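You operate a simulated robot arm through the tools that you are given. There is no shell and no other tool. Be economical: measure what you need, move in short steps, check, and stop when the job is done.

You are at the controls of a simulated two-armed robot. One attempt, no reset.

TASK
Pick up the blue socket wrench with one hand, pass it to the other hand and put it on the front of the sorting table. Take the yellow block and put it on the note pad. Stack the honeycomb disc labelled "23" from the left part of the left bench on top of the honeycomb disc that says "57". Open the middle sample drawer. Do these in any order.

It is judged by the outcome, as a careful person would: the job done as asked, and still so three seconds after it is handed in. It fails if anything else is knocked over, pushed out of place, dropped, spilled or broken.

THE ROBOT
Two 7-joint arms with fingered hands on one trunk, on a base that drives. Base frame: it is fixed to the floor where the robot stands at the start and does not move with it; the origin is under the middle of the robot, x ahead of it, y to its left, z up; the surface under the hand at the start is at about z = 0.9. Readings come in m, rad, newtons and seconds.
The left shoulder is at the start at [0.06, 0.126, 1.23], the right one opposite. With the tool pointing down near the work surface each hand reaches from about 0.36 to 0.72 m from the robot's upright axis, wherever it stands, measured 20 degrees to its own side. Places, roughly: blue socket wrench (15x4x12 cm) [0.5, 0.2, 1]; front of the sorting table [-1.5, 1.8, 0.8]; honeycomb disc [-5.75, -0.5, 0.75]; middle sample drawer [0.3, 6, 0.5]; note pad (15x9x1 cm) [-5.1, 6.5, 1]; yellow block [-5.25, 2, 1]. Payload 2.5 kg a hand.
The tool frame of a hand sits at the grasp point between the pads (the TCP): z along the fingers, y along the line on which they close. The tips reach 0.03 m beyond it. The gripper opens to 0.104 m. The gripper's body begins 0.035 m behind the TCP. The gripper is a hand of 5 fingers: y runs from the thumb to the fingers, the wrist lies at [-0.015, -0.104, -0.178] in the tool frame.
Orientation is that of the tool frame in the base frame, as a unit quaternion [x, y, z, w]. With the fingers straight down and the wrist toward the robot, the tool's x, y and z point along [0, 1, 0], [1, 0, 0] and [0, 0, -1] of the base frame.

THE INTERFACE
- The arms move only by the tool send_rows. It takes "left_rows", "right_rows" or both (then of equal length, played together; a hand with none holds still); each is a list of rows, each an object (a shift or turn left out is 0) with "xyz": the shift along the tool's x, y, z in units of 30 mm (1.0 is 30 mm), a list of three; "turn": the turn, a rotation vector about the tool's x, y, z in units of 5 degrees (1.0 is 5 degrees), a list of three. In form: [{"xyz": [tx, ty, tz], "turn": [rx, ry, rz]}, ...]. A call has 1 to 12 rows; each row shifts and turns the commanded pose from where the row before left it, along the tool's axes as they then stand. A call with a number of a shift or a turn outside -1 to 1 is refused whole. Rows are played at 5 a second. More than 0.05 m and 0.15 rad between two rows, and nothing of the call is played. A pose out of reach is approached as far as the arm can. The call stops where the force on the tool passes 40 N (or 10 N more than at its start, if that is more) or the arm is blocked; 0.2 s more then pass. In this call time passes only in rows, and 0.2 s behind the last. The reply holds the time, the measured pose of the TCP, the force on the tool along the base axes, the opening and the grip force, in the units named above and with some noise, with the torque about the TCP (base axes, N m) and any sound that the robot's microphone picked up.
- Cameras (640 x 400 px; columns grow to the right, rows downward): "scene" is now at [0.1258, 0.0193, 1.437]; the picture's right is [0.23, -0.97, 0.00], its down [-0.59, -0.14, -0.80] and it looks along [0.78, 0.18, -0.60] (base axes); focal length 255 px, centre (320, 200). "left" rides on the left gripper at [-0.08, -0.078, -0.141] in its tool frame; the picture's right is [-0.78, -0.30, 0.56], its down [0.53, -0.78, 0.33] and it looks along [0.33, 0.56, 0.76] (tool axes); focal length 247 px, centre (320, 200). "right" rides on the right gripper at [0.08, -0.078, -0.141] in its tool frame; the picture's right is [-0.78, 0.30, -0.56], its down [-0.53, -0.78, 0.33] and it looks along [-0.33, 0.56, 0.76] (tool axes); focal length 247 px, centre (320, 200). There is no depth. A picture from a camera that has moved, and an enlarged one, comes with that camera's place and axes in the base frame and with its lens.
- capture(camera): a new picture of that camera. No time passes.
- lift_body(by): slides the trunk up (or, below 0, down) by that many m; the arms and the scene camera ride with it, the base frame stays. It gives what a move gives, with no picture.
- steer(legs): drives the robot by 1 to 6 legs, each [ahead, left, turn to the left] in m, m and rad, along the robot's own axes; the way and the turn of a leg run together, so that a leg with both is an arc; at most 1.5 m and 3.142 rad a leg. The arms and the cameras ride along, it lands a little off, and it stops where it bumps. It gives what a move gives.
- set_fingers(index, middle, ring, little, thumb_bend, thumb_turn, hand): sets how far each is bent, from 0 (flat) to 100 (curled in); at 30 the hand is open as for a grip, at 70 the pads meet at the TCP. One left out holds its place. A second passes; each finger stops where it meets its share of the squeeze, and holds until it gets a number again. It is the only way to open and close the hand. It gives what a move gives, with no picture; readings hold the bend of each and the force on index, middle, ring, little, thumb and palm. thumb_turn goes from beside the hand (0) to across from the fingers (100), as for a grip.
- head_to(pan, tilt): turns the head with the scene camera to pan (to the left, within 1.501 rad either way) and tilt (down, from -0.506 to 1.204), counted from straight ahead of the robot. It gives what a move gives.
- inspect(camera, box): a new picture of the part [left, top, right, bottom] of that camera's present view, enlarged. No time passes.
- close_job(): hands the job in; it is judged then, once.

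Work in short steps. Places have to be worked out from the pictures, the camera data and where the tool is seen: move nearer, look again, correct. Check each grasp and each placing, and mend what went wrong. You have 165 turns and 130 pictures in all, those below and enlarged ones among them. Open the grippers and draw the arms clear of the work before you hand the job in, unless the task says otherwise; then end with one line.

The tools are called after "Emit:" by a JSON object that holds its "fn" and its "kwargs". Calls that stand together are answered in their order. send_rows: Moves the arms, as the interface text tells. Its arguments: {"type":"object","properties":{"left_rows":{"type":"array","items":{"type":"object","properties":{"xyz":{"type":"array","items":{"type":"number"}},"turn":{"type":"array","items":{"type":"number"}}}}},"right_rows":{"type":"array","items":{"type":"object","properties":{"xyz":{"type":"array","items":{"type":"number"}},"turn":{"type":"array","items":{"type":"number"}}}}}},"required":[]} The other tools are called the same way: lift_body (by) slides the trunk up or down; set_fingers (index, middle, ring, little, thumb_bend, thumb_turn, hand) moves the fingers one by one; steer (legs) drives the base; head_to (pan, tilt) turns the head that bears the scene camera; capture (camera) takes a picture; inspect (camera, box) takes an enlarged picture of a part of a camera's view; close_job () hands the job in.

At the start:

```text
clock: 0.0
left_position: [0.394, 0.3563, 1.1564]
left_tool_rot: [0.707, 0.707, 0.0, 0.0]
left_wrist_force: [-0.3, -0.1, 0.2]
left_torque: [-0.01, 0.03, 0.0]
left_gripper_width: 0.1034
left_grasp_force: 0.1
left_shape: jaw
left_bend: [30.0, 30.0, 30.0, 30.0, 30.0, 98.0]
left_finger forces: [0.0, 0.1, 0.1, 0.0, 0.0, 0.0]
right_position: [0.5186, -0.0506, 1.1872]
right_tool_rot: [0.707, 0.707, -0.001, 0.0]
right_wrist_force: [-0.8, 0.3, -0.2]
right_torque: [0.01, 0.02, -0.02]
right_gripper_width: 0.1038
right_grasp_force: 0.1
right_shape: jaw
right_bend: [30.0, 30.0, 30.0, 30.0, 30.0, 98.0]
right_finger forces: [0.1, 0.0, 0.0, 0.1, 0.0, 0.0]
trunk travel left (down, up): [-0.625, 0.315]
robot x, y, heading: [0.0029, 0.0035, 0.001]
head pan, tilt: [0.232, 0.648]
```

scene: 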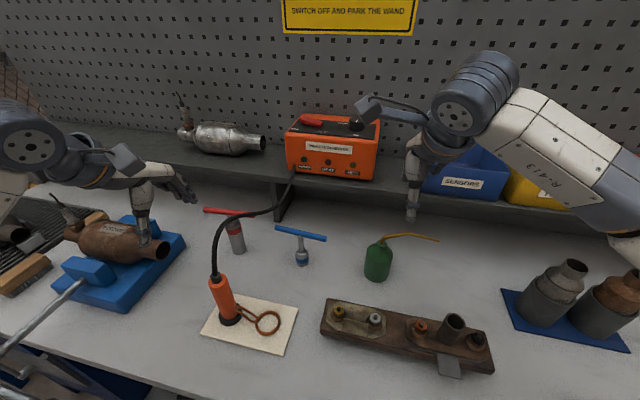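
right: 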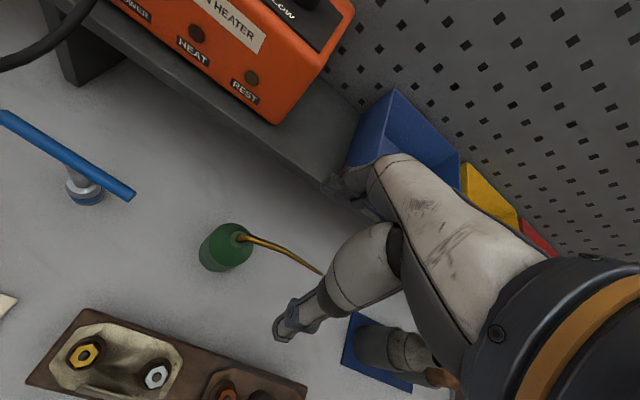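
left: 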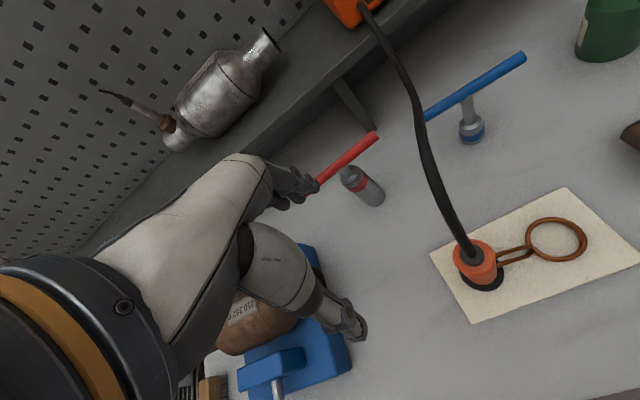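

The wrench looks like a T-handle standing on its socket at about (0.54, 0.16), with its bar roughly along y. I'll zoom in to get the geometry.

Emit:
{"fn": "inspect", "kwargs": {"camera": "scene", "box": [180, 180, 400, 318]}}

Emit:
{"fn": "inspect", "kwargs": {"camera": "right", "box": [0, 80, 240, 230]}}

```text
2.90 times, centred on (290, 249) of scene
camera zoom: at [0.1258, 0.0193, 1.437], right [0.23, -0.97, 0.0], down [-0.59, -0.14, -0.8], along [0.78, 0.18, -0.6], focal length 740 px, centre (407, 58)
```

zoom: 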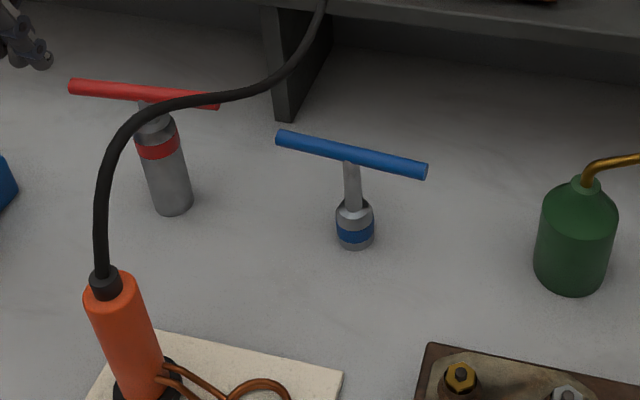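

```text
2.67 times, centred on (120, 155) of right
camera zoom: at [0.4421, 0.0306, 1.3294], right [0.3, -0.78, 0.56], down [-0.78, -0.53, -0.33], along [0.56, -0.33, -0.76], focal length 659 px, centre (853, 320)
```

zoom: 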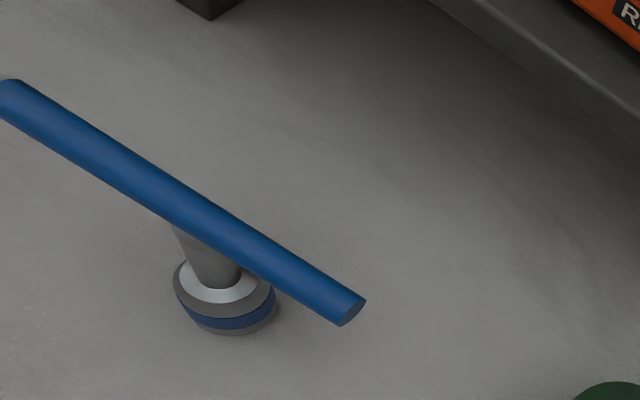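

The bar's centre is at about (0.539, 0.162, 1.01), and it spans y from 0.10 to 0.225. I'll bring the right hand over the right half of the bar and tilt it 30°, so the left hand can later take the other half.

Emit:
{"fn": "send_rows", "kwargs": {"right_rows": [{"xyz": [0.93, 0.1, 0]}, {"xyz": [0.93, 0.1, 0]}, {"xyz": [0.93, 0.1, 0]}, {"xyz": [0.93, 0.1, 0]}, {"xyz": [0.93, 0.1, 0]}, {"xyz": [0.93, 0.1, 0]}, {"turn": [0, 1, 0]}, {"turn": [0, 1, 0]}, {"turn": [0, 1, 0]}, {"turn": [0, 1, 0]}, {"turn": [0, 1, 0]}, {"turn": [0, 1, 0]}]}}

Emit:
{"fn": "capture", "kwargs": {"camera": "scene"}}

Emit:
{"fn": "capture", "kwargs": {"camera": "right"}}

```text
clock: 2.6
left_position: [0.3951, 0.3562, 1.1562]
left_tool_rot: [0.707, 0.707, 0.0, -0.001]
left_wrist_force: [0.2, -0.8, 0.2]
left_torque: [0.02, 0.03, 0.0]
left_gripper_width: 0.1036
left_grasp_force: 0.0
left_shape: jaw
left_bend: [30.0, 30.0, 30.0, 30.0, 30.0, 98.0]
left_finger forces: [0.1, 0.0, 0.0, 0.0, 0.0, 0.0]
right_position: [0.5373, 0.1174, 1.1888]
right_tool_rot: [0.683, 0.683, 0.184, -0.184]
right_wrist_force: [-0.8, 0.2, 0.1]
right_torque: [0.03, -0.02, -0.01]
right_gripper_width: 0.1039
right_grasp_force: 0.0
right_shape: jaw
right_bend: [30.0, 30.0, 30.0, 30.0, 30.0, 98.0]
right_finger forces: [0.0, 0.0, 0.0, 0.0, 0.0, 0.1]
trunk travel left (down, up): [-0.625, 0.315]
robot x, y, heading: [0.0003, -0.0024, 0.002]
head pan, tilt: [0.232, 0.648]
```

```text
124 pictures are left
camera scene: at [0.1259, 0.0191, 1.4371], right [0.23, -0.97, 0.0], down [-0.59, -0.14, -0.8], along [0.78, 0.18, -0.6], focal length 255 px, centre (320, 200)
```

scene: 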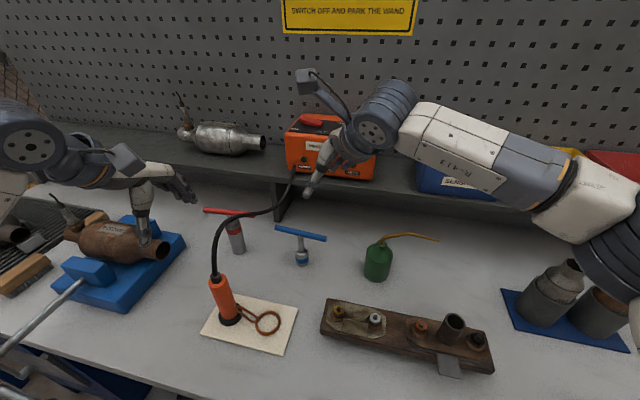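

```text
123 pictures are left
camera right: at [0.4601, 0.1163, 1.3506], right [0.3, -0.95, 0.09], down [-0.78, -0.3, -0.56], along [0.56, 0.09, -0.83], focal length 247 px, centre (320, 200)
```

right: 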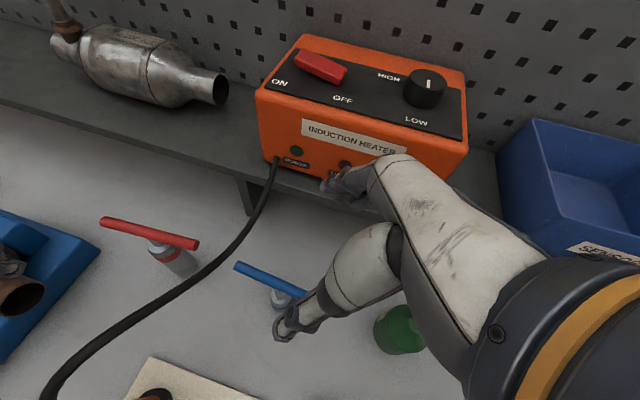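

I'll descend vertically most of the way, then check the alignment.

Emit:
{"fn": "send_rows", "kwargs": {"right_rows": [{"xyz": [-0.42, 0, 0.727]}, {"xyz": [-0.42, 0, 0.727]}, {"xyz": [-0.42, 0, 0.727]}, {"xyz": [-0.42, 0, 0.727]}, {"xyz": [-0.42, 0, 0.727]}]}}

Emit:
{"fn": "inspect", "kwargs": {"camera": "scene", "box": [220, 150, 420, 275]}}

Emit:
{"fn": "inspect", "kwargs": {"camera": "right", "box": [160, 180, 400, 330]}}

Emit:
{"fn": "capture", "kwargs": {"camera": "left"}}

```text
clock: 3.8
left_position: [0.3945, 0.3565, 1.1562]
left_tool_rot: [0.707, 0.707, 0.0, 0.0]
left_wrist_force: [-0.3, 0.8, 0.1]
left_torque: [0.01, -0.02, -0.01]
left_gripper_width: 0.1035
left_grasp_force: 0.1
left_shape: jaw
left_bend: [30.0, 30.0, 30.0, 30.0, 30.0, 98.0]
left_finger forces: [0.0, 0.0, 0.0, 0.1, 0.0, 0.0]
right_position: [0.5379, 0.117, 1.0619]
right_tool_rot: [0.683, 0.683, 0.183, -0.183]
right_wrist_force: [-0.3, -0.1, 0.2]
right_torque: [-0.01, 0.02, 0.01]
right_gripper_width: 0.1038
right_grasp_force: 0.2
right_shape: jaw
right_bend: [30.0, 30.0, 30.0, 30.0, 30.0, 98.0]
right_finger forces: [0.0, 0.1, 0.1, 0.0, 0.0, 0.0]
trunk travel left (down, up): [-0.625, 0.315]
robot x, y, heading: [0.0006, 0.0005, 0.001]
head pan, tilt: [0.232, 0.648]
```

```text
3.20 times, centred on (320, 212) of scene
camera zoom: at [0.126, 0.0193, 1.4371], right [0.23, -0.97, 0.0], down [-0.59, -0.14, -0.8], along [0.78, 0.18, -0.6], focal length 817 px, centre (320, 160)
```

zoom: 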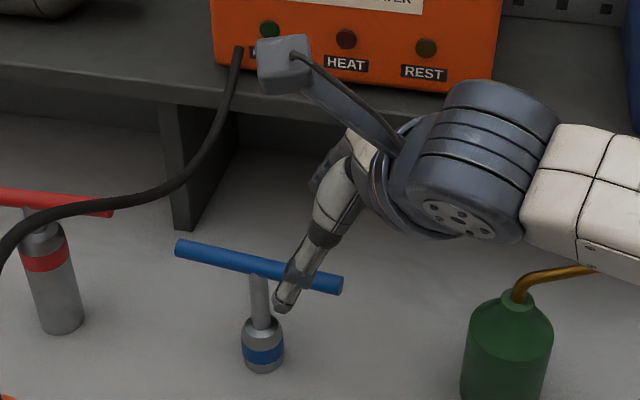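

```text
2.67 times, centred on (280, 255) of right
camera zoom: at [0.4602, 0.1171, 1.2244], right [0.3, -0.95, 0.09], down [-0.78, -0.3, -0.56], along [0.56, 0.09, -0.83], focal length 659 px, centre (427, 53)
```

zoom: 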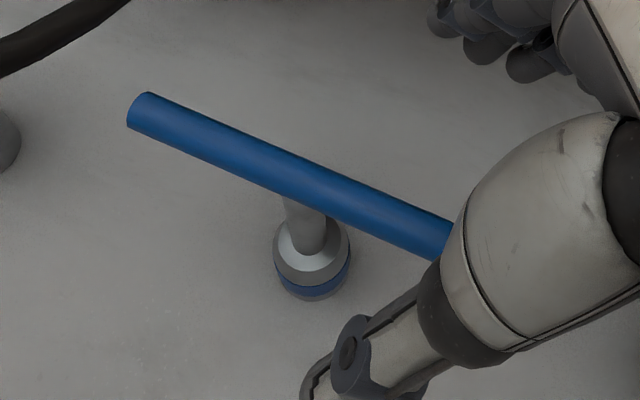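

```text
120 pictures are left
camera left: at [0.3168, 0.2756, 1.2968], right [-0.3, -0.78, -0.56], down [-0.78, 0.53, -0.33], along [0.56, 0.33, -0.76], focal length 247 px, centre (320, 200)
```

left: 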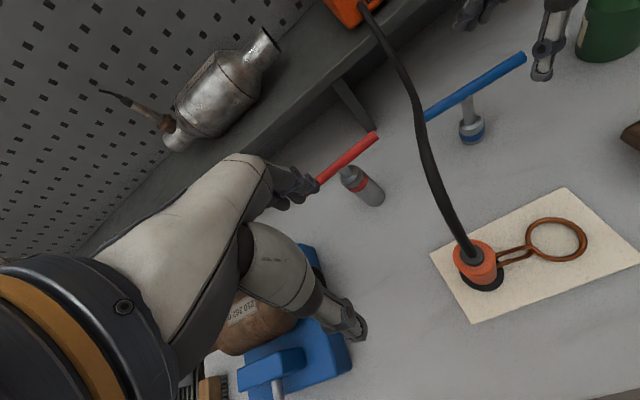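

The bar lies between the thumb and the fingers. I'll lower 5 cm more.

Emit:
{"fn": "send_rows", "kwargs": {"right_rows": [{"xyz": [-0.42, 0, 0.727]}, {"xyz": [-0.42, 0, 0.727]}]}}

Emit:
{"fn": "inspect", "kwargs": {"camera": "scene", "box": [220, 170, 420, 295]}}

```text
clock: 4.4
left_position: [0.3938, 0.3556, 1.1562]
left_tool_rot: [0.707, 0.707, 0.0, 0.0]
left_wrist_force: [0.4, 0.0, -0.3]
left_torque: [0.01, 0.0, 0.01]
left_gripper_width: 0.1038
left_grasp_force: 0.0
left_shape: jaw
left_bend: [30.0, 30.0, 30.0, 30.0, 30.0, 98.0]
left_finger forces: [0.1, 0.0, 0.1, 0.0, 0.0, 0.0]
right_position: [0.5372, 0.1172, 1.0109]
right_tool_rot: [0.683, 0.683, 0.182, -0.183]
right_wrist_force: [-0.1, 0.6, 0.2]
right_torque: [-0.01, -0.02, 0.0]
right_gripper_width: 0.1036
right_grasp_force: 0.1
right_shape: jaw
right_bend: [30.0, 30.0, 30.0, 30.0, 30.0, 98.0]
right_finger forces: [0.0, 0.1, 0.0, 0.1, 0.0, 0.0]
trunk travel left (down, up): [-0.625, 0.315]
robot x, y, heading: [0.0004, -0.0008, 0.001]
head pan, tilt: [0.232, 0.648]
```

```text
3.20 times, centred on (320, 232) of scene
camera zoom: at [0.1259, 0.0193, 1.4371], right [0.23, -0.97, 0.0], down [-0.59, -0.14, -0.8], along [0.78, 0.18, -0.6], focal length 817 px, centre (320, 96)
```

zoom: 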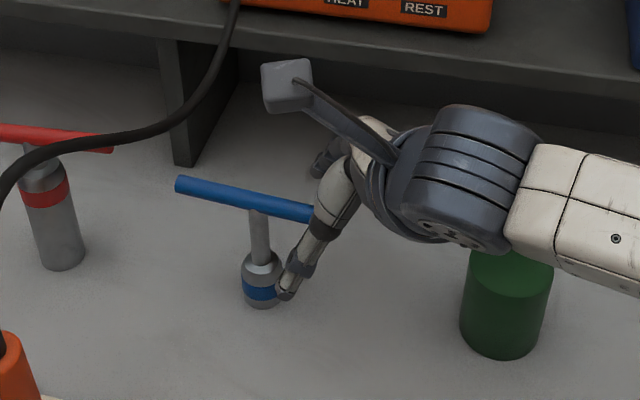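

The depth looks right and nothing is touching, so I'll close the hand.

Emit:
{"fn": "set_fingers", "kwargs": {"hand": "right", "index": 75, "middle": 75, "ring": 75, "little": 75, "thumb_bend": 75}}

Emit:
{"fn": "inspect", "kwargs": {"camera": "scene", "box": [220, 170, 420, 295]}}

Emit:
{"fn": "inspect", "kwargs": {"camera": "right", "box": [160, 180, 400, 330]}}

```text
clock: 5.4
left_position: [0.3947, 0.3552, 1.1554]
left_tool_rot: [0.707, 0.708, 0.0, 0.001]
left_wrist_force: [0.0, 0.0, -0.1]
left_torque: [0.0, 0.0, -0.01]
left_gripper_width: 0.1036
left_grasp_force: 0.1
left_shape: jaw
left_bend: [30.0, 30.0, 30.0, 30.0, 30.0, 98.0]
left_finger forces: [0.1, 0.0, 0.1, 0.0, 0.1, 0.0]
right_position: [0.5362, 0.1165, 1.011]
right_tool_rot: [0.683, 0.683, 0.183, -0.183]
right_wrist_force: [0.2, 0.7, 0.1]
right_torque: [0.0, -0.01, -0.01]
right_gripper_width: 0.0
right_grasp_force: 5.7
right_shape: fingers
right_bend: [74.0, 75.0, 75.0, 75.0, 72.0, 97.0]
right_finger forces: [6.1, 0.0, 0.0, 0.1, 5.6, 0.1]
trunk travel left (down, up): [-0.625, 0.315]
robot x, y, heading: [-0.0022, -0.0012, 0.001]
head pan, tilt: [0.232, 0.648]
```

```text
3.20 times, centred on (320, 232) of scene
camera zoom: at [0.126, 0.0194, 1.437], right [0.23, -0.97, 0.0], down [-0.59, -0.14, -0.8], along [0.78, 0.18, -0.6], focal length 817 px, centre (320, 96)
```

zoom: 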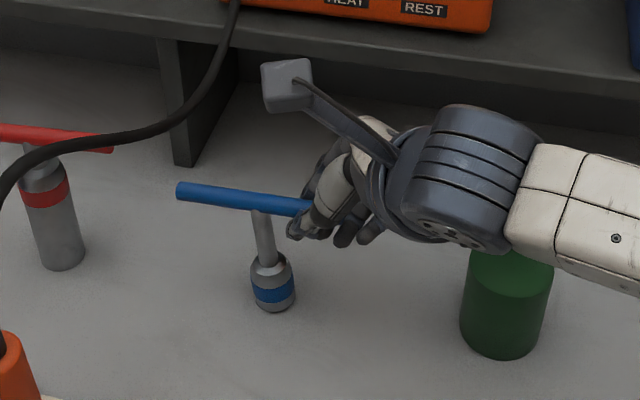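

```text
2.67 times, centred on (280, 255) of right
camera zoom: at [0.4598, 0.1167, 1.1741], right [0.3, -0.95, 0.09], down [-0.78, -0.3, -0.56], along [0.56, 0.09, -0.83], focal length 659 px, centre (427, 53)
```

zoom: 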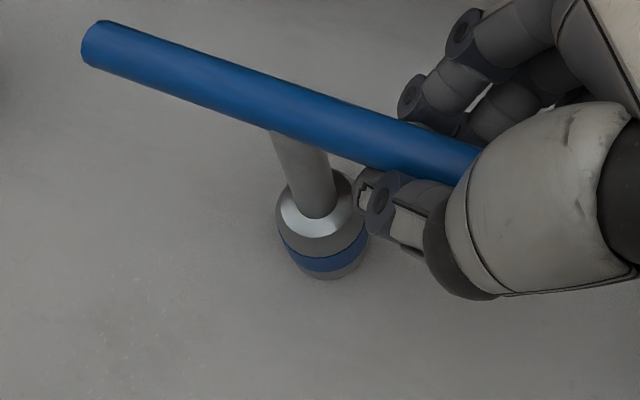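

The index and thumb closed to zero width, so they may have met under the bar. I'll look from the left camera.

Emit:
{"fn": "inspect", "kwargs": {"camera": "left", "box": [420, 0, 640, 138]}}

Emit:
{"fn": "inspect", "kwargs": {"camera": "scene", "box": [265, 205, 345, 255]}}

```text
2.90 times, centred on (530, 69) of left
camera zoom: at [0.3168, 0.2757, 1.2968], right [-0.3, -0.78, -0.56], down [-0.78, 0.53, -0.33], along [0.56, 0.33, -0.76], focal length 716 px, centre (-289, 580)
```

zoom: 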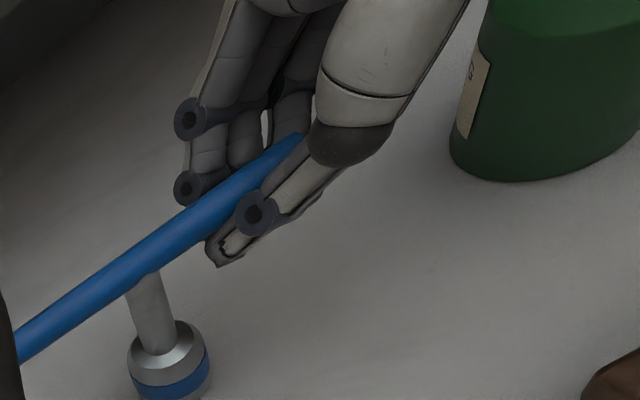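

```text
8.00 times, centred on (305, 230) of scene
camera zoom: at [0.126, 0.0194, 1.437], right [0.23, -0.97, 0.0], down [-0.59, -0.14, -0.8], along [0.78, 0.18, -0.6], focal length 2042 px, centre (440, -40)
```

zoom: 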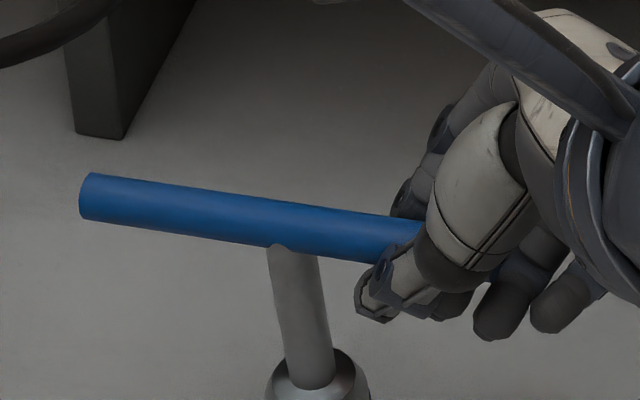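

The fingertips met below the bar and lifted its right end slightly. I'll open gently so the wrench settles, then regrasp higher and further along the bar.

Emit:
{"fn": "set_fingers", "kwargs": {"hand": "right", "index": 62, "middle": 62, "ring": 62, "little": 62, "thumb_bend": 62}}

Emit:
{"fn": "inspect", "kwargs": {"camera": "scene", "box": [245, 190, 365, 265]}}

Emit:
{"fn": "inspect", "kwargs": {"camera": "left", "box": [420, 0, 640, 138]}}

```text
clock: 6.4
left_position: [0.394, 0.3556, 1.1561]
left_tool_rot: [0.708, 0.707, 0.0, 0.0]
left_wrist_force: [-0.3, 0.4, -0.5]
left_torque: [0.0, 0.02, 0.01]
left_gripper_width: 0.1036
left_grasp_force: 0.0
left_shape: jaw
left_bend: [30.0, 30.0, 30.0, 30.0, 30.0, 98.0]
left_finger forces: [0.0, 0.0, 0.0, 0.0, 0.0, 0.0]
right_position: [0.5367, 0.117, 1.0108]
right_tool_rot: [0.683, 0.683, 0.183, -0.183]
right_wrist_force: [0.2, -0.5, -0.2]
right_torque: [0.0, -0.01, -0.02]
right_gripper_width: 0.0206
right_grasp_force: 0.1
right_shape: fingers
right_bend: [62.0, 62.0, 62.0, 62.0, 62.0, 97.0]
right_finger forces: [0.0, 0.1, 0.1, 0.0, 0.1, 0.1]
trunk travel left (down, up): [-0.625, 0.315]
robot x, y, heading: [-0.0002, -0.005, 0.003]
head pan, tilt: [0.232, 0.648]
```

```text
5.33 times, centred on (305, 228) of scene
camera zoom: at [0.1258, 0.0193, 1.437], right [0.23, -0.97, 0.0], down [-0.59, -0.14, -0.8], along [0.78, 0.18, -0.6], focal length 1361 px, centre (400, 53)
```

zoom: 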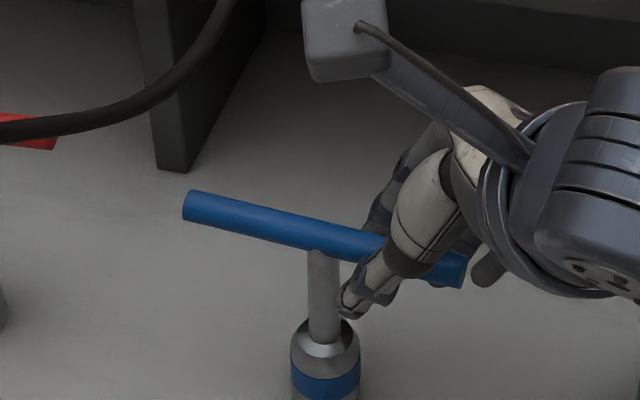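

```text
2.90 times, centred on (530, 69) of left
camera zoom: at [0.3166, 0.2756, 1.2969], right [-0.3, -0.78, -0.56], down [-0.78, 0.53, -0.33], along [0.56, 0.33, -0.76], focal length 716 px, centre (-289, 580)
```

zoom: 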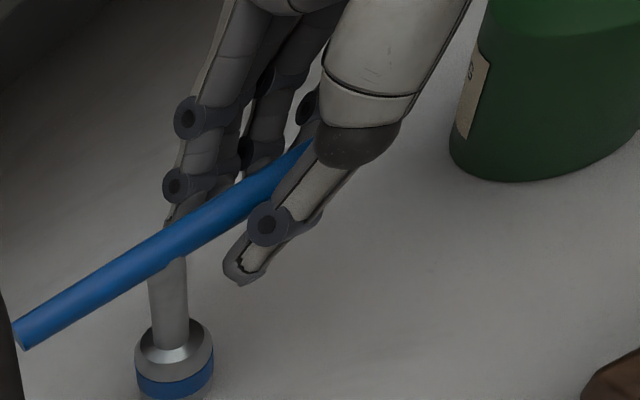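

The wrench is upright again. I'll open a bit more, raise 1.8 cm and regrasp.

Emit:
{"fn": "set_fingers", "kwargs": {"hand": "right", "index": 50, "middle": 50, "ring": 50, "little": 50, "thumb_bend": 50}}

Emit:
{"fn": "send_rows", "kwargs": {"right_rows": [{"xyz": [0.3, 0, -0.52]}]}}

Emit:
{"fn": "set_fingers", "kwargs": {"hand": "right", "index": 75, "middle": 75, "ring": 75, "little": 75, "thumb_bend": 75}}

Emit:
{"fn": "inspect", "kwargs": {"camera": "left", "box": [420, 0, 640, 138]}}

```text
clock: 7.4
left_position: [0.3939, 0.3565, 1.1554]
left_tool_rot: [0.707, 0.707, 0.001, 0.0]
left_wrist_force: [0.2, 0.0, -0.6]
left_torque: [-0.03, 0.03, 0.04]
left_gripper_width: 0.1036
left_grasp_force: 0.0
left_shape: jaw
left_bend: [30.0, 30.0, 30.0, 30.0, 30.0, 98.0]
left_finger forces: [0.0, 0.0, 0.0, 0.0, 0.0, 0.0]
right_position: [0.5371, 0.1172, 1.0113]
right_tool_rot: [0.683, 0.683, 0.183, -0.183]
right_wrist_force: [0.6, 1.0, 1.0]
right_torque: [0.05, -0.05, -0.01]
right_gripper_width: 0.0516
right_grasp_force: 0.1
right_shape: fingers
right_bend: [50.0, 50.0, 50.0, 50.0, 50.0, 97.0]
right_finger forces: [0.0, 0.0, 0.1, 0.0, 0.0, 0.0]
trunk travel left (down, up): [-0.625, 0.315]
robot x, y, heading: [0.0014, 0.0016, 0.001]
head pan, tilt: [0.232, 0.648]
```

```text
clock: 7.8
left_position: [0.3935, 0.3567, 1.1556]
left_tool_rot: [0.707, 0.708, 0.0, 0.0]
left_wrist_force: [0.2, 0.0, 0.8]
left_torque: [-0.03, 0.01, 0.01]
left_gripper_width: 0.1037
left_grasp_force: 0.2
left_shape: jaw
left_bend: [30.0, 30.0, 30.0, 30.0, 30.0, 98.0]
left_finger forces: [0.0, 0.0, 0.1, 0.0, 0.0, 0.1]
right_position: [0.5357, 0.1168, 1.0304]
right_tool_rot: [0.683, 0.683, 0.184, -0.183]
right_wrist_force: [0.3, 0.4, 0.1]
right_torque: [0.01, 0.0, 0.03]
right_gripper_width: 0.0514
right_grasp_force: 0.0
right_shape: fingers
right_bend: [50.0, 50.0, 50.0, 50.0, 50.0, 97.0]
right_finger forces: [0.1, 0.0, 0.0, 0.0, 0.0, 0.0]
trunk travel left (down, up): [-0.625, 0.315]
robot x, y, heading: [-0.001, -0.0014, -0.003]
head pan, tilt: [0.232, 0.648]
```

```text
clock: 8.8
left_position: [0.3939, 0.3562, 1.1567]
left_tool_rot: [0.708, 0.706, 0.001, 0.002]
left_wrist_force: [0.1, 0.9, 0.8]
left_torque: [-0.02, 0.0, 0.0]
left_gripper_width: 0.1036
left_grasp_force: 0.1
left_shape: jaw
left_bend: [30.0, 30.0, 30.0, 30.0, 30.0, 98.0]
left_finger forces: [0.0, 0.0, 0.0, 0.0, 0.0, 0.0]
right_position: [0.5352, 0.1164, 1.0321]
right_tool_rot: [0.682, 0.683, 0.185, -0.183]
right_wrist_force: [-1.1, -1.3, 9.3]
right_torque: [0.07, 0.05, 0.02]
right_gripper_width: 0.0
right_grasp_force: 9.6
right_shape: fingers
right_bend: [75.0, 75.0, 75.0, 75.0, 71.0, 96.0]
right_finger forces: [8.6, 1.4, 0.0, 0.0, 8.2, 0.0]
trunk travel left (down, up): [-0.625, 0.315]
robot x, y, heading: [0.0018, 0.0007, 0.002]
head pan, tilt: [0.232, 0.648]
```

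```text
2.90 times, centred on (530, 69) of left
camera zoom: at [0.3157, 0.2753, 1.2973], right [-0.3, -0.78, -0.56], down [-0.78, 0.54, -0.33], along [0.56, 0.33, -0.76], focal length 716 px, centre (-289, 580)
```

zoom: 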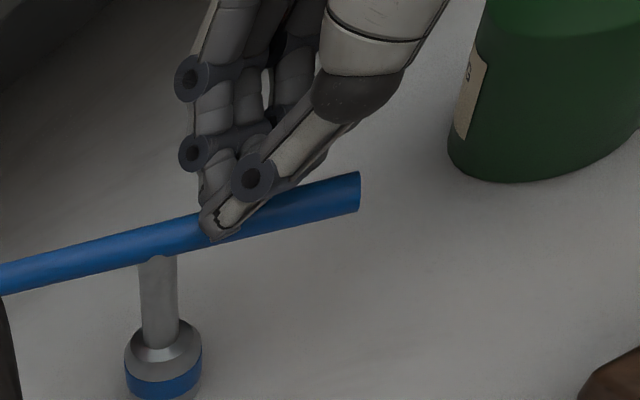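

Now the tips closed on top of the bar, so the right height is in between. I'll open, remove the tilt so more fingers engage, and retry at z≈1.02.

Emit:
{"fn": "set_fingers", "kwargs": {"hand": "right", "index": 40, "middle": 40, "ring": 40, "little": 40, "thumb_bend": 40}}

Emit:
{"fn": "inspect", "kwargs": {"camera": "left", "box": [420, 0, 640, 138]}}

Emit:
{"fn": "inspect", "kwargs": {"camera": "scene", "box": [245, 190, 365, 265]}}

```text
clock: 9.8
left_position: [0.3935, 0.3562, 1.1562]
left_tool_rot: [0.706, 0.708, 0.0, 0.0]
left_wrist_force: [0.2, 0.1, -1.0]
left_torque: [-0.04, 0.0, 0.02]
left_gripper_width: 0.1038
left_grasp_force: 0.0
left_shape: jaw
left_bend: [30.0, 30.0, 30.0, 30.0, 30.0, 98.0]
left_finger forces: [0.1, 0.0, 0.1, 0.0, 0.0, 0.1]
right_position: [0.5359, 0.1158, 1.0301]
right_tool_rot: [0.683, 0.683, 0.183, -0.183]
right_wrist_force: [1.1, -0.2, -0.5]
right_torque: [-0.01, -0.01, 0.01]
right_gripper_width: 0.0775
right_grasp_force: 0.0
right_shape: fingers
right_bend: [40.0, 40.0, 40.0, 40.0, 40.0, 97.0]
right_finger forces: [0.0, 0.1, 0.0, 0.1, 0.1, 0.0]
trunk travel left (down, up): [-0.625, 0.315]
robot x, y, heading: [-0.0029, -0.0019, -0.004]
head pan, tilt: [0.232, 0.648]
```

```text
2.90 times, centred on (530, 69) of left
camera zoom: at [0.3166, 0.2756, 1.2969], right [-0.3, -0.78, -0.56], down [-0.78, 0.53, -0.33], along [0.56, 0.33, -0.76], focal length 716 px, centre (-289, 580)
```

zoom: 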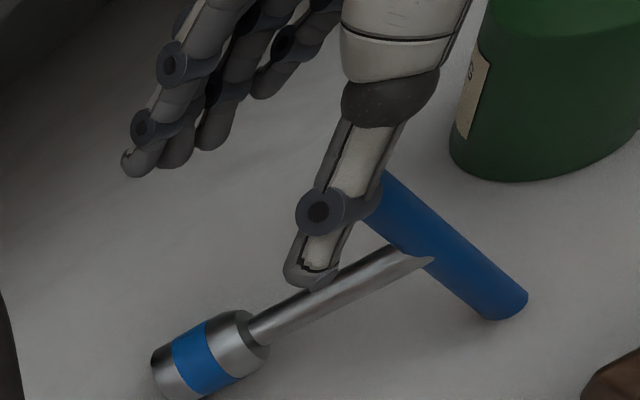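

```text
5.33 times, centred on (305, 228) of scene
camera zoom: at [0.1258, 0.0193, 1.437], right [0.23, -0.97, 0.0], down [-0.59, -0.14, -0.8], along [0.78, 0.18, -0.6], focal length 1361 px, centre (400, 53)
```

zoom: 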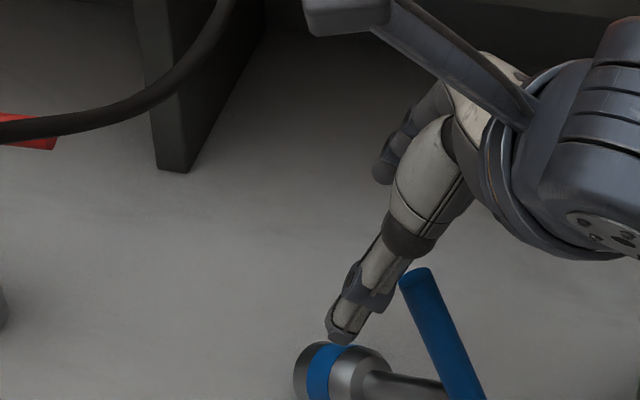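

The wrench itself tipped and now lies on the table. I'll raise the hand out of the way and look.

Emit:
{"fn": "send_rows", "kwargs": {"right_rows": [{"xyz": [0.45, 0, -0.78]}, {"xyz": [0.45, 0, -0.78]}, {"xyz": [0.45, 0, -0.78]}, {"xyz": [0.45, 0, -0.78]}, {"xyz": [0.45, 0, -0.78]}, {"xyz": [0.45, 0, -0.78]}]}}

Emit:
{"fn": "inspect", "kwargs": {"camera": "scene", "box": [200, 180, 440, 330]}}

Emit:
{"fn": "inspect", "kwargs": {"camera": "left", "box": [400, 0, 640, 150]}}

Emit:
{"fn": "capture", "kwargs": {"camera": "right"}}

```text
clock: 11.2
left_position: [0.3943, 0.3569, 1.1568]
left_tool_rot: [0.707, 0.707, -0.001, 0.0]
left_wrist_force: [-0.7, 0.2, -0.3]
left_torque: [0.0, -0.01, -0.01]
left_gripper_width: 0.1035
left_grasp_force: 0.0
left_shape: jaw
left_bend: [30.0, 30.0, 30.0, 30.0, 30.0, 98.0]
left_finger forces: [0.1, 0.0, 0.0, 0.0, 0.0, 0.0]
right_position: [0.5372, 0.1171, 1.1914]
right_tool_rot: [0.683, 0.683, 0.184, -0.183]
right_wrist_force: [-0.5, -0.1, -0.8]
right_torque: [-0.01, 0.01, 0.05]
right_gripper_width: 0.0776
right_grasp_force: 0.2
right_shape: fingers
right_bend: [40.0, 40.0, 40.0, 40.0, 40.0, 97.0]
right_finger forces: [0.0, 0.0, 0.1, 0.1, 0.0, 0.0]
trunk travel left (down, up): [-0.625, 0.315]
robot x, y, heading: [-0.003, -0.0016, -0.003]
head pan, tilt: [0.232, 0.648]
```

```text
2.67 times, centred on (320, 255) of scene
camera zoom: at [0.1256, 0.0194, 1.437], right [0.23, -0.97, 0.0], down [-0.59, -0.14, -0.8], along [0.78, 0.18, -0.6], focal length 681 px, centre (320, 53)
```

zoom: 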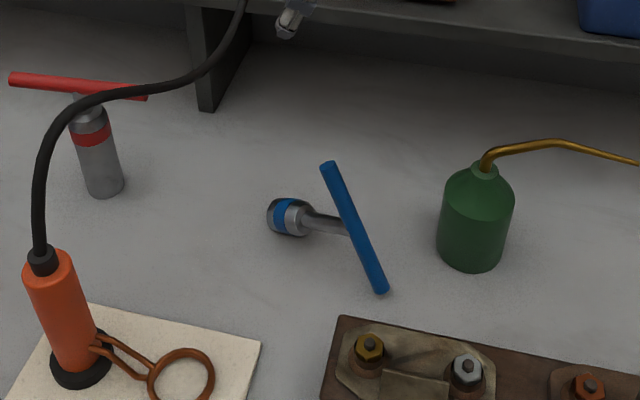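

```text
2.67 times, centred on (520, 75) of left
camera zoom: at [0.3164, 0.2757, 1.2969], right [-0.3, -0.78, -0.56], down [-0.78, 0.53, -0.33], along [0.56, 0.33, -0.76], focal length 659 px, centre (-213, 533)
```

zoom: 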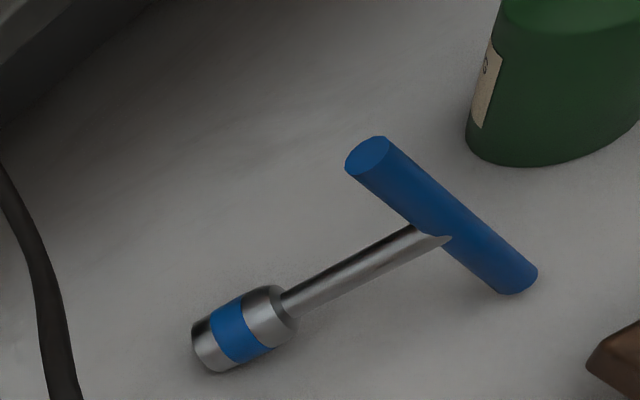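

```text
107 pictures are left
camera right: at [0.4595, 0.1161, 1.3543], right [0.3, -0.95, 0.09], down [-0.78, -0.3, -0.56], along [0.56, 0.09, -0.83], focal length 247 px, centre (320, 200)
```

right: 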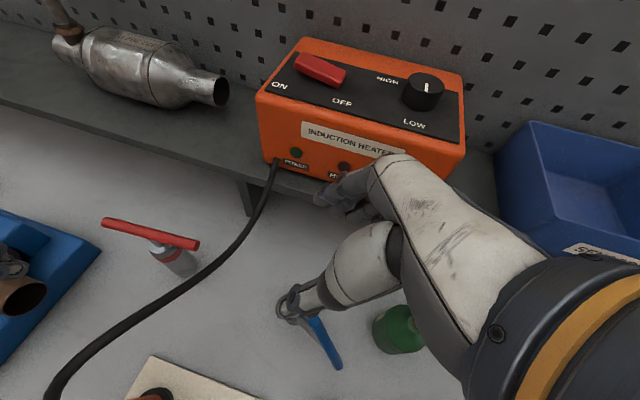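

The wrench now leans on its socket and one bar end, with the other bar end sticking up at about (0.51, 0.10, 1.02). I'll level and yaw the right hand to line up with the stem, then check that the wrench is at rest.

Emit:
{"fn": "send_rows", "kwargs": {"right_rows": [{"turn": [0, -1, 0]}, {"turn": [0, -1, 0]}, {"turn": [0, -1, 0]}, {"turn": [0, -1, 0]}, {"turn": [0, -1, 0]}, {"turn": [0, -1, 0]}, {"turn": [0, 0, 1]}, {"turn": [0, 0, 1]}, {"turn": [0, 0, 1]}, {"turn": [0, 0, 1]}, {"turn": [0, 0, 1]}, {"turn": [0, 0, 1]}]}}

Emit:
{"fn": "inspect", "kwargs": {"camera": "scene", "box": [200, 180, 440, 330]}}

Emit:
{"fn": "inspect", "kwargs": {"camera": "left", "box": [400, 0, 640, 150]}}

```text
clock: 13.8
left_position: [0.3955, 0.3561, 1.1564]
left_tool_rot: [0.707, 0.707, 0.0, -0.001]
left_wrist_force: [0.9, 0.4, -0.7]
left_torque: [0.0, 0.01, 0.0]
left_gripper_width: 0.1038
left_grasp_force: 0.1
left_shape: jaw
left_bend: [30.0, 30.0, 30.0, 30.0, 30.0, 98.0]
left_finger forces: [0.0, 0.1, 0.0, 0.0, 0.1, 0.0]
right_position: [0.5464, 0.0919, 1.199]
right_tool_rot: [0.867, 0.499, 0.0, 0.0]
right_wrist_force: [0.2, 0.4, 0.0]
right_torque: [0.02, 0.01, -0.01]
right_gripper_width: 0.0777
right_grasp_force: 0.1
right_shape: fingers
right_bend: [40.0, 40.0, 40.0, 40.0, 40.0, 97.0]
right_finger forces: [0.0, 0.0, 0.0, 0.0, 0.0, 0.0]
right hand out of reach, approached as far as the arm can: row 12
trunk travel left (down, up): [-0.625, 0.315]
robot x, y, heading: [-0.0018, -0.0037, -0.003]
head pan, tilt: [0.232, 0.648]
```

```text
2.67 times, centred on (320, 255) of scene
camera zoom: at [0.1259, 0.0187, 1.437], right [0.23, -0.97, 0.0], down [-0.59, -0.14, -0.8], along [0.78, 0.18, -0.6], focal length 681 px, centre (320, 53)
```

zoom: 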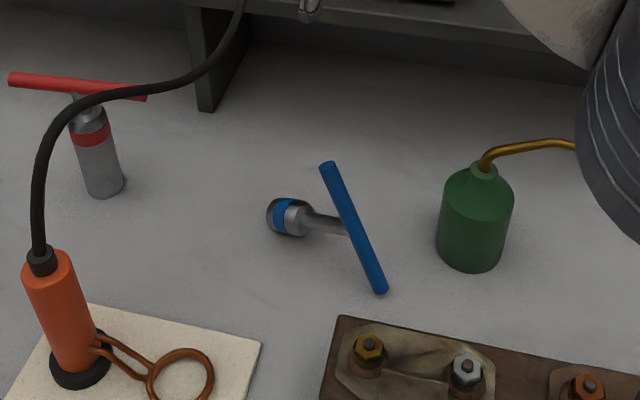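

```text
2.67 times, centred on (520, 75) of left
camera zoom: at [0.3167, 0.2751, 1.297], right [-0.3, -0.78, -0.56], down [-0.78, 0.54, -0.33], along [0.56, 0.33, -0.76], focal length 659 px, centre (-213, 533)
```

zoom: 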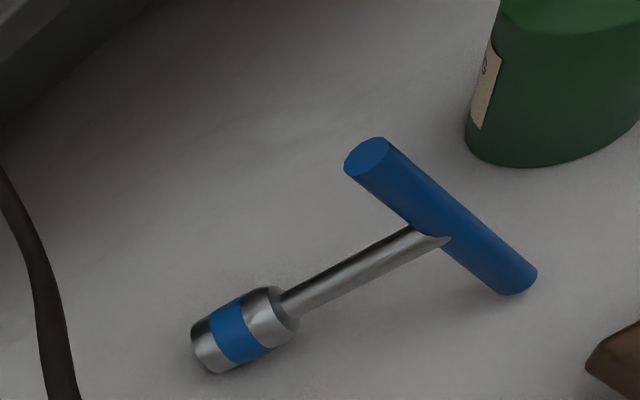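

The wrench is at rest. The yawed right hand is at its reach limit, so I'll slide the base 0.1 m left.

Emit:
{"fn": "steer", "kwargs": {"legs": [[0, 0.1, 0]]}}

Emit:
{"fn": "capture", "kwargs": {"camera": "right"}}

```text
clock: 14.9
left_position: [0.3945, 0.4567, 1.1559]
left_tool_rot: [0.707, 0.707, 0.001, 0.0]
left_wrist_force: [0.5, 0.4, -1.1]
left_torque: [-0.02, 0.0, -0.03]
left_gripper_width: 0.1034
left_grasp_force: 0.0
left_shape: jaw
left_bend: [30.0, 30.0, 30.0, 30.0, 30.0, 98.0]
left_finger forces: [0.0, 0.1, 0.0, 0.1, 0.0, 0.0]
right_position: [0.5466, 0.1925, 1.1992]
right_tool_rot: [0.867, 0.499, 0.0, 0.001]
right_wrist_force: [0.2, -0.4, -0.4]
right_torque: [0.0, -0.01, 0.04]
right_gripper_width: 0.0775
right_grasp_force: 0.1
right_shape: fingers
right_bend: [40.0, 40.0, 40.0, 40.0, 40.0, 97.0]
right_finger forces: [0.0, 0.0, 0.0, 0.1, 0.0, 0.0]
trunk travel left (down, up): [-0.625, 0.315]
robot x, y, heading: [-0.0004, 0.0995, -0.002]
head pan, tilt: [0.232, 0.648]
```

```text
104 pictures are left
camera right: at [0.5201, 0.3021, 1.3405], right [-0.13, -0.82, 0.56], down [-0.94, -0.07, -0.33], along [0.31, -0.57, -0.76], focal length 247 px, centre (320, 200)
```

right: 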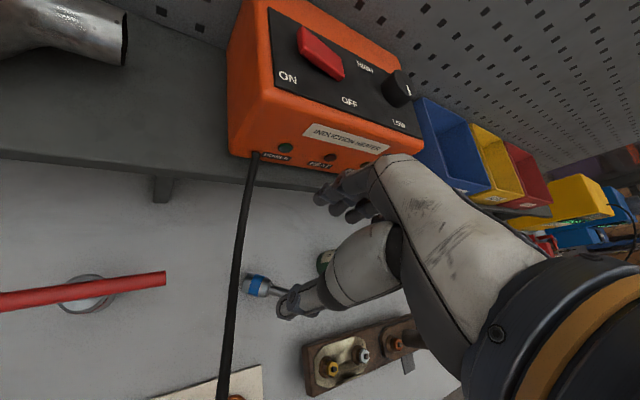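

The cable passes at about (0.54, 0.22, 1.08), too close for the yawed approach. I'll go back to zero yaw with the 30° tilt and grip the raised bar end instead, because the bar then crosses several fingers.

Emit:
{"fn": "send_rows", "kwargs": {"right_rows": [{"turn": [0, 0, -1]}, {"turn": [0, 0, -1]}, {"turn": [0, 0, -1]}, {"turn": [0, 0, -1]}, {"turn": [0, 0, -1]}, {"turn": [0, 0, -1]}, {"turn": [0, 1, 0]}, {"turn": [0, 1, 0]}, {"turn": [0, 1, 0]}, {"turn": [0, 1, 0]}, {"turn": [0, 1, 0]}, {"turn": [0, 1, 0]}]}}

Emit:
{"fn": "set_fingers", "kwargs": {"hand": "right", "index": 30, "middle": 30, "ring": 30, "little": 30, "thumb_bend": 30}}

Emit:
{"fn": "inspect", "kwargs": {"camera": "scene", "box": [240, 150, 480, 300]}}

```text
clock: 17.6
left_position: [0.3937, 0.4561, 1.1565]
left_tool_rot: [0.707, 0.707, 0.0, 0.0]
left_wrist_force: [-0.1, -0.5, 0.5]
left_torque: [-0.01, 0.03, -0.02]
left_gripper_width: 0.1038
left_grasp_force: 0.0
left_shape: jaw
left_bend: [30.0, 30.0, 30.0, 30.0, 30.0, 98.0]
left_finger forces: [0.1, 0.0, 0.1, 0.0, 0.0, 0.1]
right_position: [0.547, 0.1916, 1.1992]
right_tool_rot: [0.684, 0.682, 0.184, -0.183]
right_wrist_force: [-0.4, -0.1, 0.6]
right_torque: [0.0, 0.01, -0.01]
right_gripper_width: 0.0775
right_grasp_force: 0.1
right_shape: fingers
right_bend: [40.0, 40.0, 40.0, 40.0, 40.0, 97.0]
right_finger forces: [0.0, 0.0, 0.1, 0.0, 0.1, 0.1]
trunk travel left (down, up): [-0.625, 0.315]
robot x, y, heading: [-0.0021, 0.1, -0.0]
head pan, tilt: [0.232, 0.648]
```

```text
clock: 18.6
left_position: [0.3951, 0.4552, 1.1549]
left_tool_rot: [0.706, 0.708, -0.001, 0.0]
left_wrist_force: [0.2, 0.2, 0.2]
left_torque: [-0.03, 0.02, 0.0]
left_gripper_width: 0.1036
left_grasp_force: 0.0
left_shape: jaw
left_bend: [30.0, 30.0, 30.0, 30.0, 30.0, 98.0]
left_finger forces: [0.0, 0.0, 0.1, 0.1, 0.1, 0.0]
right_position: [0.5466, 0.1928, 1.1982]
right_tool_rot: [0.683, 0.683, 0.183, -0.183]
right_wrist_force: [-0.3, -0.4, -0.4]
right_torque: [0.0, 0.02, -0.05]
right_gripper_width: 0.1028
right_grasp_force: 0.1
right_shape: fingers
right_bend: [30.0, 30.0, 30.0, 30.0, 30.0, 97.0]
right_finger forces: [0.0, 0.1, 0.0, 0.0, 0.0, 0.0]
trunk travel left (down, up): [-0.625, 0.315]
robot x, y, heading: [0.0007, 0.0945, -0.001]
head pan, tilt: [0.232, 0.648]
```

```text
2.67 times, centred on (360, 225) of scene
camera zoom: at [0.1259, 0.1192, 1.437], right [0.23, -0.97, 0.0], down [-0.59, -0.14, -0.8], along [0.78, 0.18, -0.6], focal length 681 px, centre (213, 133)
```

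zoom: 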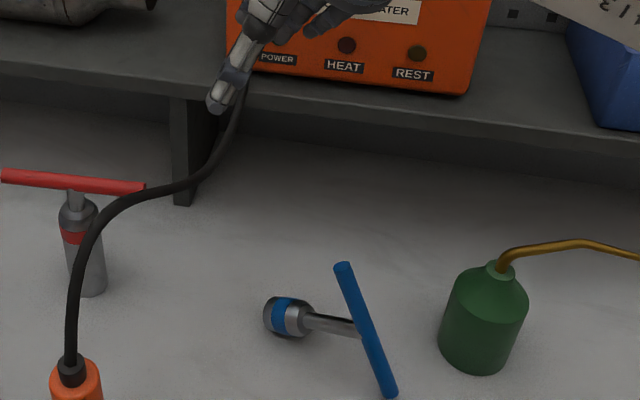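

Stereo confirms the upper bar end at (0.511, 0.101, 1.02). I'm moving to a pre-grasp back along the finger axis.

Emit:
{"fn": "send_rows", "kwargs": {"right_rows": [{"xyz": [-0.932, -0.21, -0.03]}, {"xyz": [-0.932, -0.21, -0.03]}, {"xyz": [-0.932, -0.21, -0.03]}, {"xyz": [-0.932, -0.21, -0.03]}, {"xyz": [-0.932, -0.21, -0.03]}, {"xyz": [-0.932, -0.21, -0.03]}, {"xyz": [-0.932, -0.21, -0.03]}]}}

Emit:
{"fn": "inspect", "kwargs": {"camera": "scene", "box": [240, 150, 480, 300]}}

Emit:
{"fn": "inspect", "kwargs": {"camera": "right", "box": [160, 180, 400, 330]}}

```text
clock: 20.1
left_position: [0.3948, 0.4559, 1.1566]
left_tool_rot: [0.707, 0.707, 0.0, 0.001]
left_wrist_force: [-0.3, 0.1, 0.9]
left_torque: [0.0, 0.0, 0.0]
left_gripper_width: 0.1036
left_grasp_force: 0.1
left_shape: jaw
left_bend: [30.0, 30.0, 30.0, 30.0, 30.0, 98.0]
left_finger forces: [0.0, 0.0, 0.0, 0.0, 0.0, 0.1]
right_position: [0.5034, 0.0199, 1.1061]
right_tool_rot: [0.683, 0.683, 0.183, -0.183]
right_wrist_force: [0.2, 0.4, 0.2]
right_torque: [-0.02, 0.04, 0.01]
right_gripper_width: 0.103
right_grasp_force: 0.1
right_shape: fingers
right_bend: [30.0, 30.0, 30.0, 30.0, 30.0, 97.0]
right_finger forces: [0.0, 0.1, 0.1, 0.0, 0.0, 0.0]
trunk travel left (down, up): [-0.625, 0.315]
robot x, y, heading: [0.0008, 0.0999, -0.003]
head pan, tilt: [0.232, 0.648]
```

```text
2.67 times, centred on (360, 225) of scene
camera zoom: at [0.1257, 0.1187, 1.4371], right [0.23, -0.97, 0.0], down [-0.59, -0.14, -0.8], along [0.78, 0.18, -0.6], focal length 681 px, centre (213, 133)
```

zoom: 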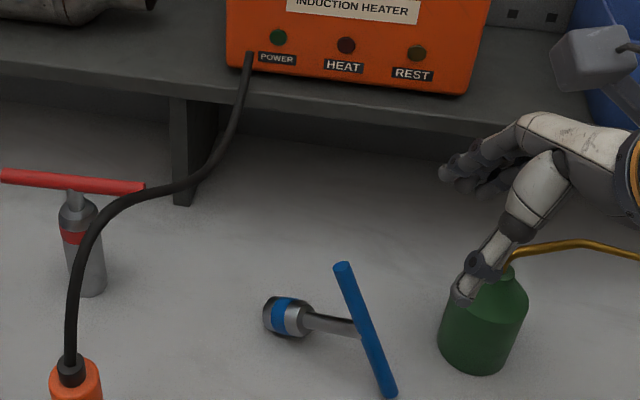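

```text
2.67 times, centred on (280, 255) of right
camera zoom: at [0.4251, 0.0184, 1.269], right [0.3, -0.95, 0.09], down [-0.78, -0.3, -0.56], along [0.56, 0.09, -0.83], focal length 659 px, centre (427, 53)
```

zoom: 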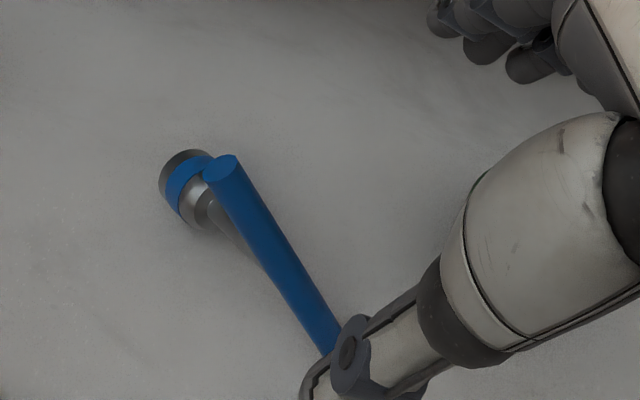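

The bar is in line between the thumb and the fingers. I'll advance along the tool axis.

Emit:
{"fn": "send_rows", "kwargs": {"right_rows": [{"xyz": [0, 0, 1]}, {"xyz": [0, 0, 1]}, {"xyz": [0, 0, 1]}, {"xyz": [0, 0, 0.9]}]}}

Emit:
{"fn": "inspect", "kwargs": {"camera": "scene", "box": [300, 180, 460, 280]}}

Emit:
{"fn": "inspect", "kwargs": {"camera": "right", "box": [200, 200, 400, 325]}}

```text
clock: 21.1
left_position: [0.3951, 0.4568, 1.156]
left_tool_rot: [0.707, 0.707, 0.0, 0.0]
left_wrist_force: [0.4, 0.9, -0.5]
left_torque: [-0.03, 0.02, 0.03]
left_gripper_width: 0.1035
left_grasp_force: 0.1
left_shape: jaw
left_bend: [30.0, 30.0, 30.0, 30.0, 30.0, 98.0]
left_finger forces: [0.0, 0.0, 0.0, 0.0, 0.0, 0.0]
right_position: [0.501, 0.0788, 1.0043]
right_tool_rot: [0.684, 0.682, 0.183, -0.183]
right_wrist_force: [0.2, -0.3, 0.4]
right_torque: [-0.01, -0.02, 0.0]
right_gripper_width: 0.1027
right_grasp_force: 0.0
right_shape: fingers
right_bend: [30.0, 30.0, 30.0, 30.0, 30.0, 97.0]
right_finger forces: [0.0, 0.1, 0.1, 0.1, 0.0, 0.0]
trunk travel left (down, up): [-0.625, 0.315]
robot x, y, heading: [0.0012, 0.1021, -0.001]
head pan, tilt: [0.232, 0.648]
```

```text
4.00 times, centred on (380, 230) of scene
camera zoom: at [0.126, 0.1194, 1.4371], right [0.23, -0.97, 0.0], down [-0.59, -0.14, -0.8], along [0.78, 0.18, -0.6], focal length 1021 px, centre (80, 80)
```

zoom: 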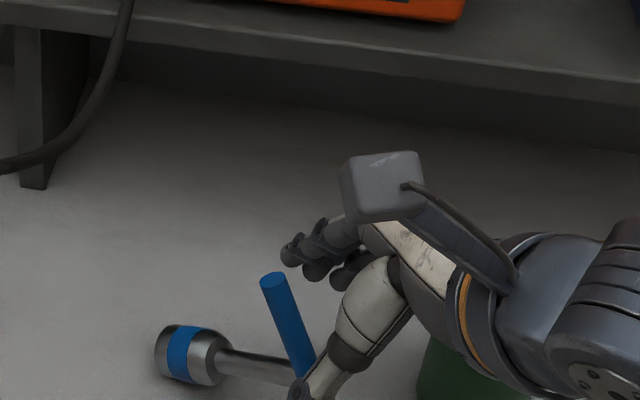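

```text
3.20 times, centred on (300, 262) of right
camera zoom: at [0.425, 0.0779, 1.1679], right [0.29, -0.95, 0.09], down [-0.78, -0.3, -0.56], along [0.56, 0.09, -0.83], focal length 790 px, centre (384, 0)
```

zoom: 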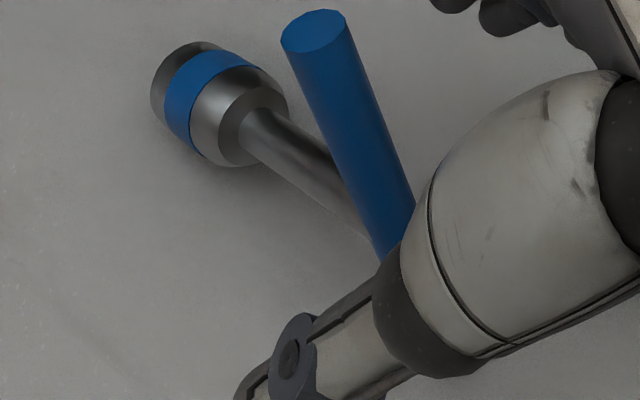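

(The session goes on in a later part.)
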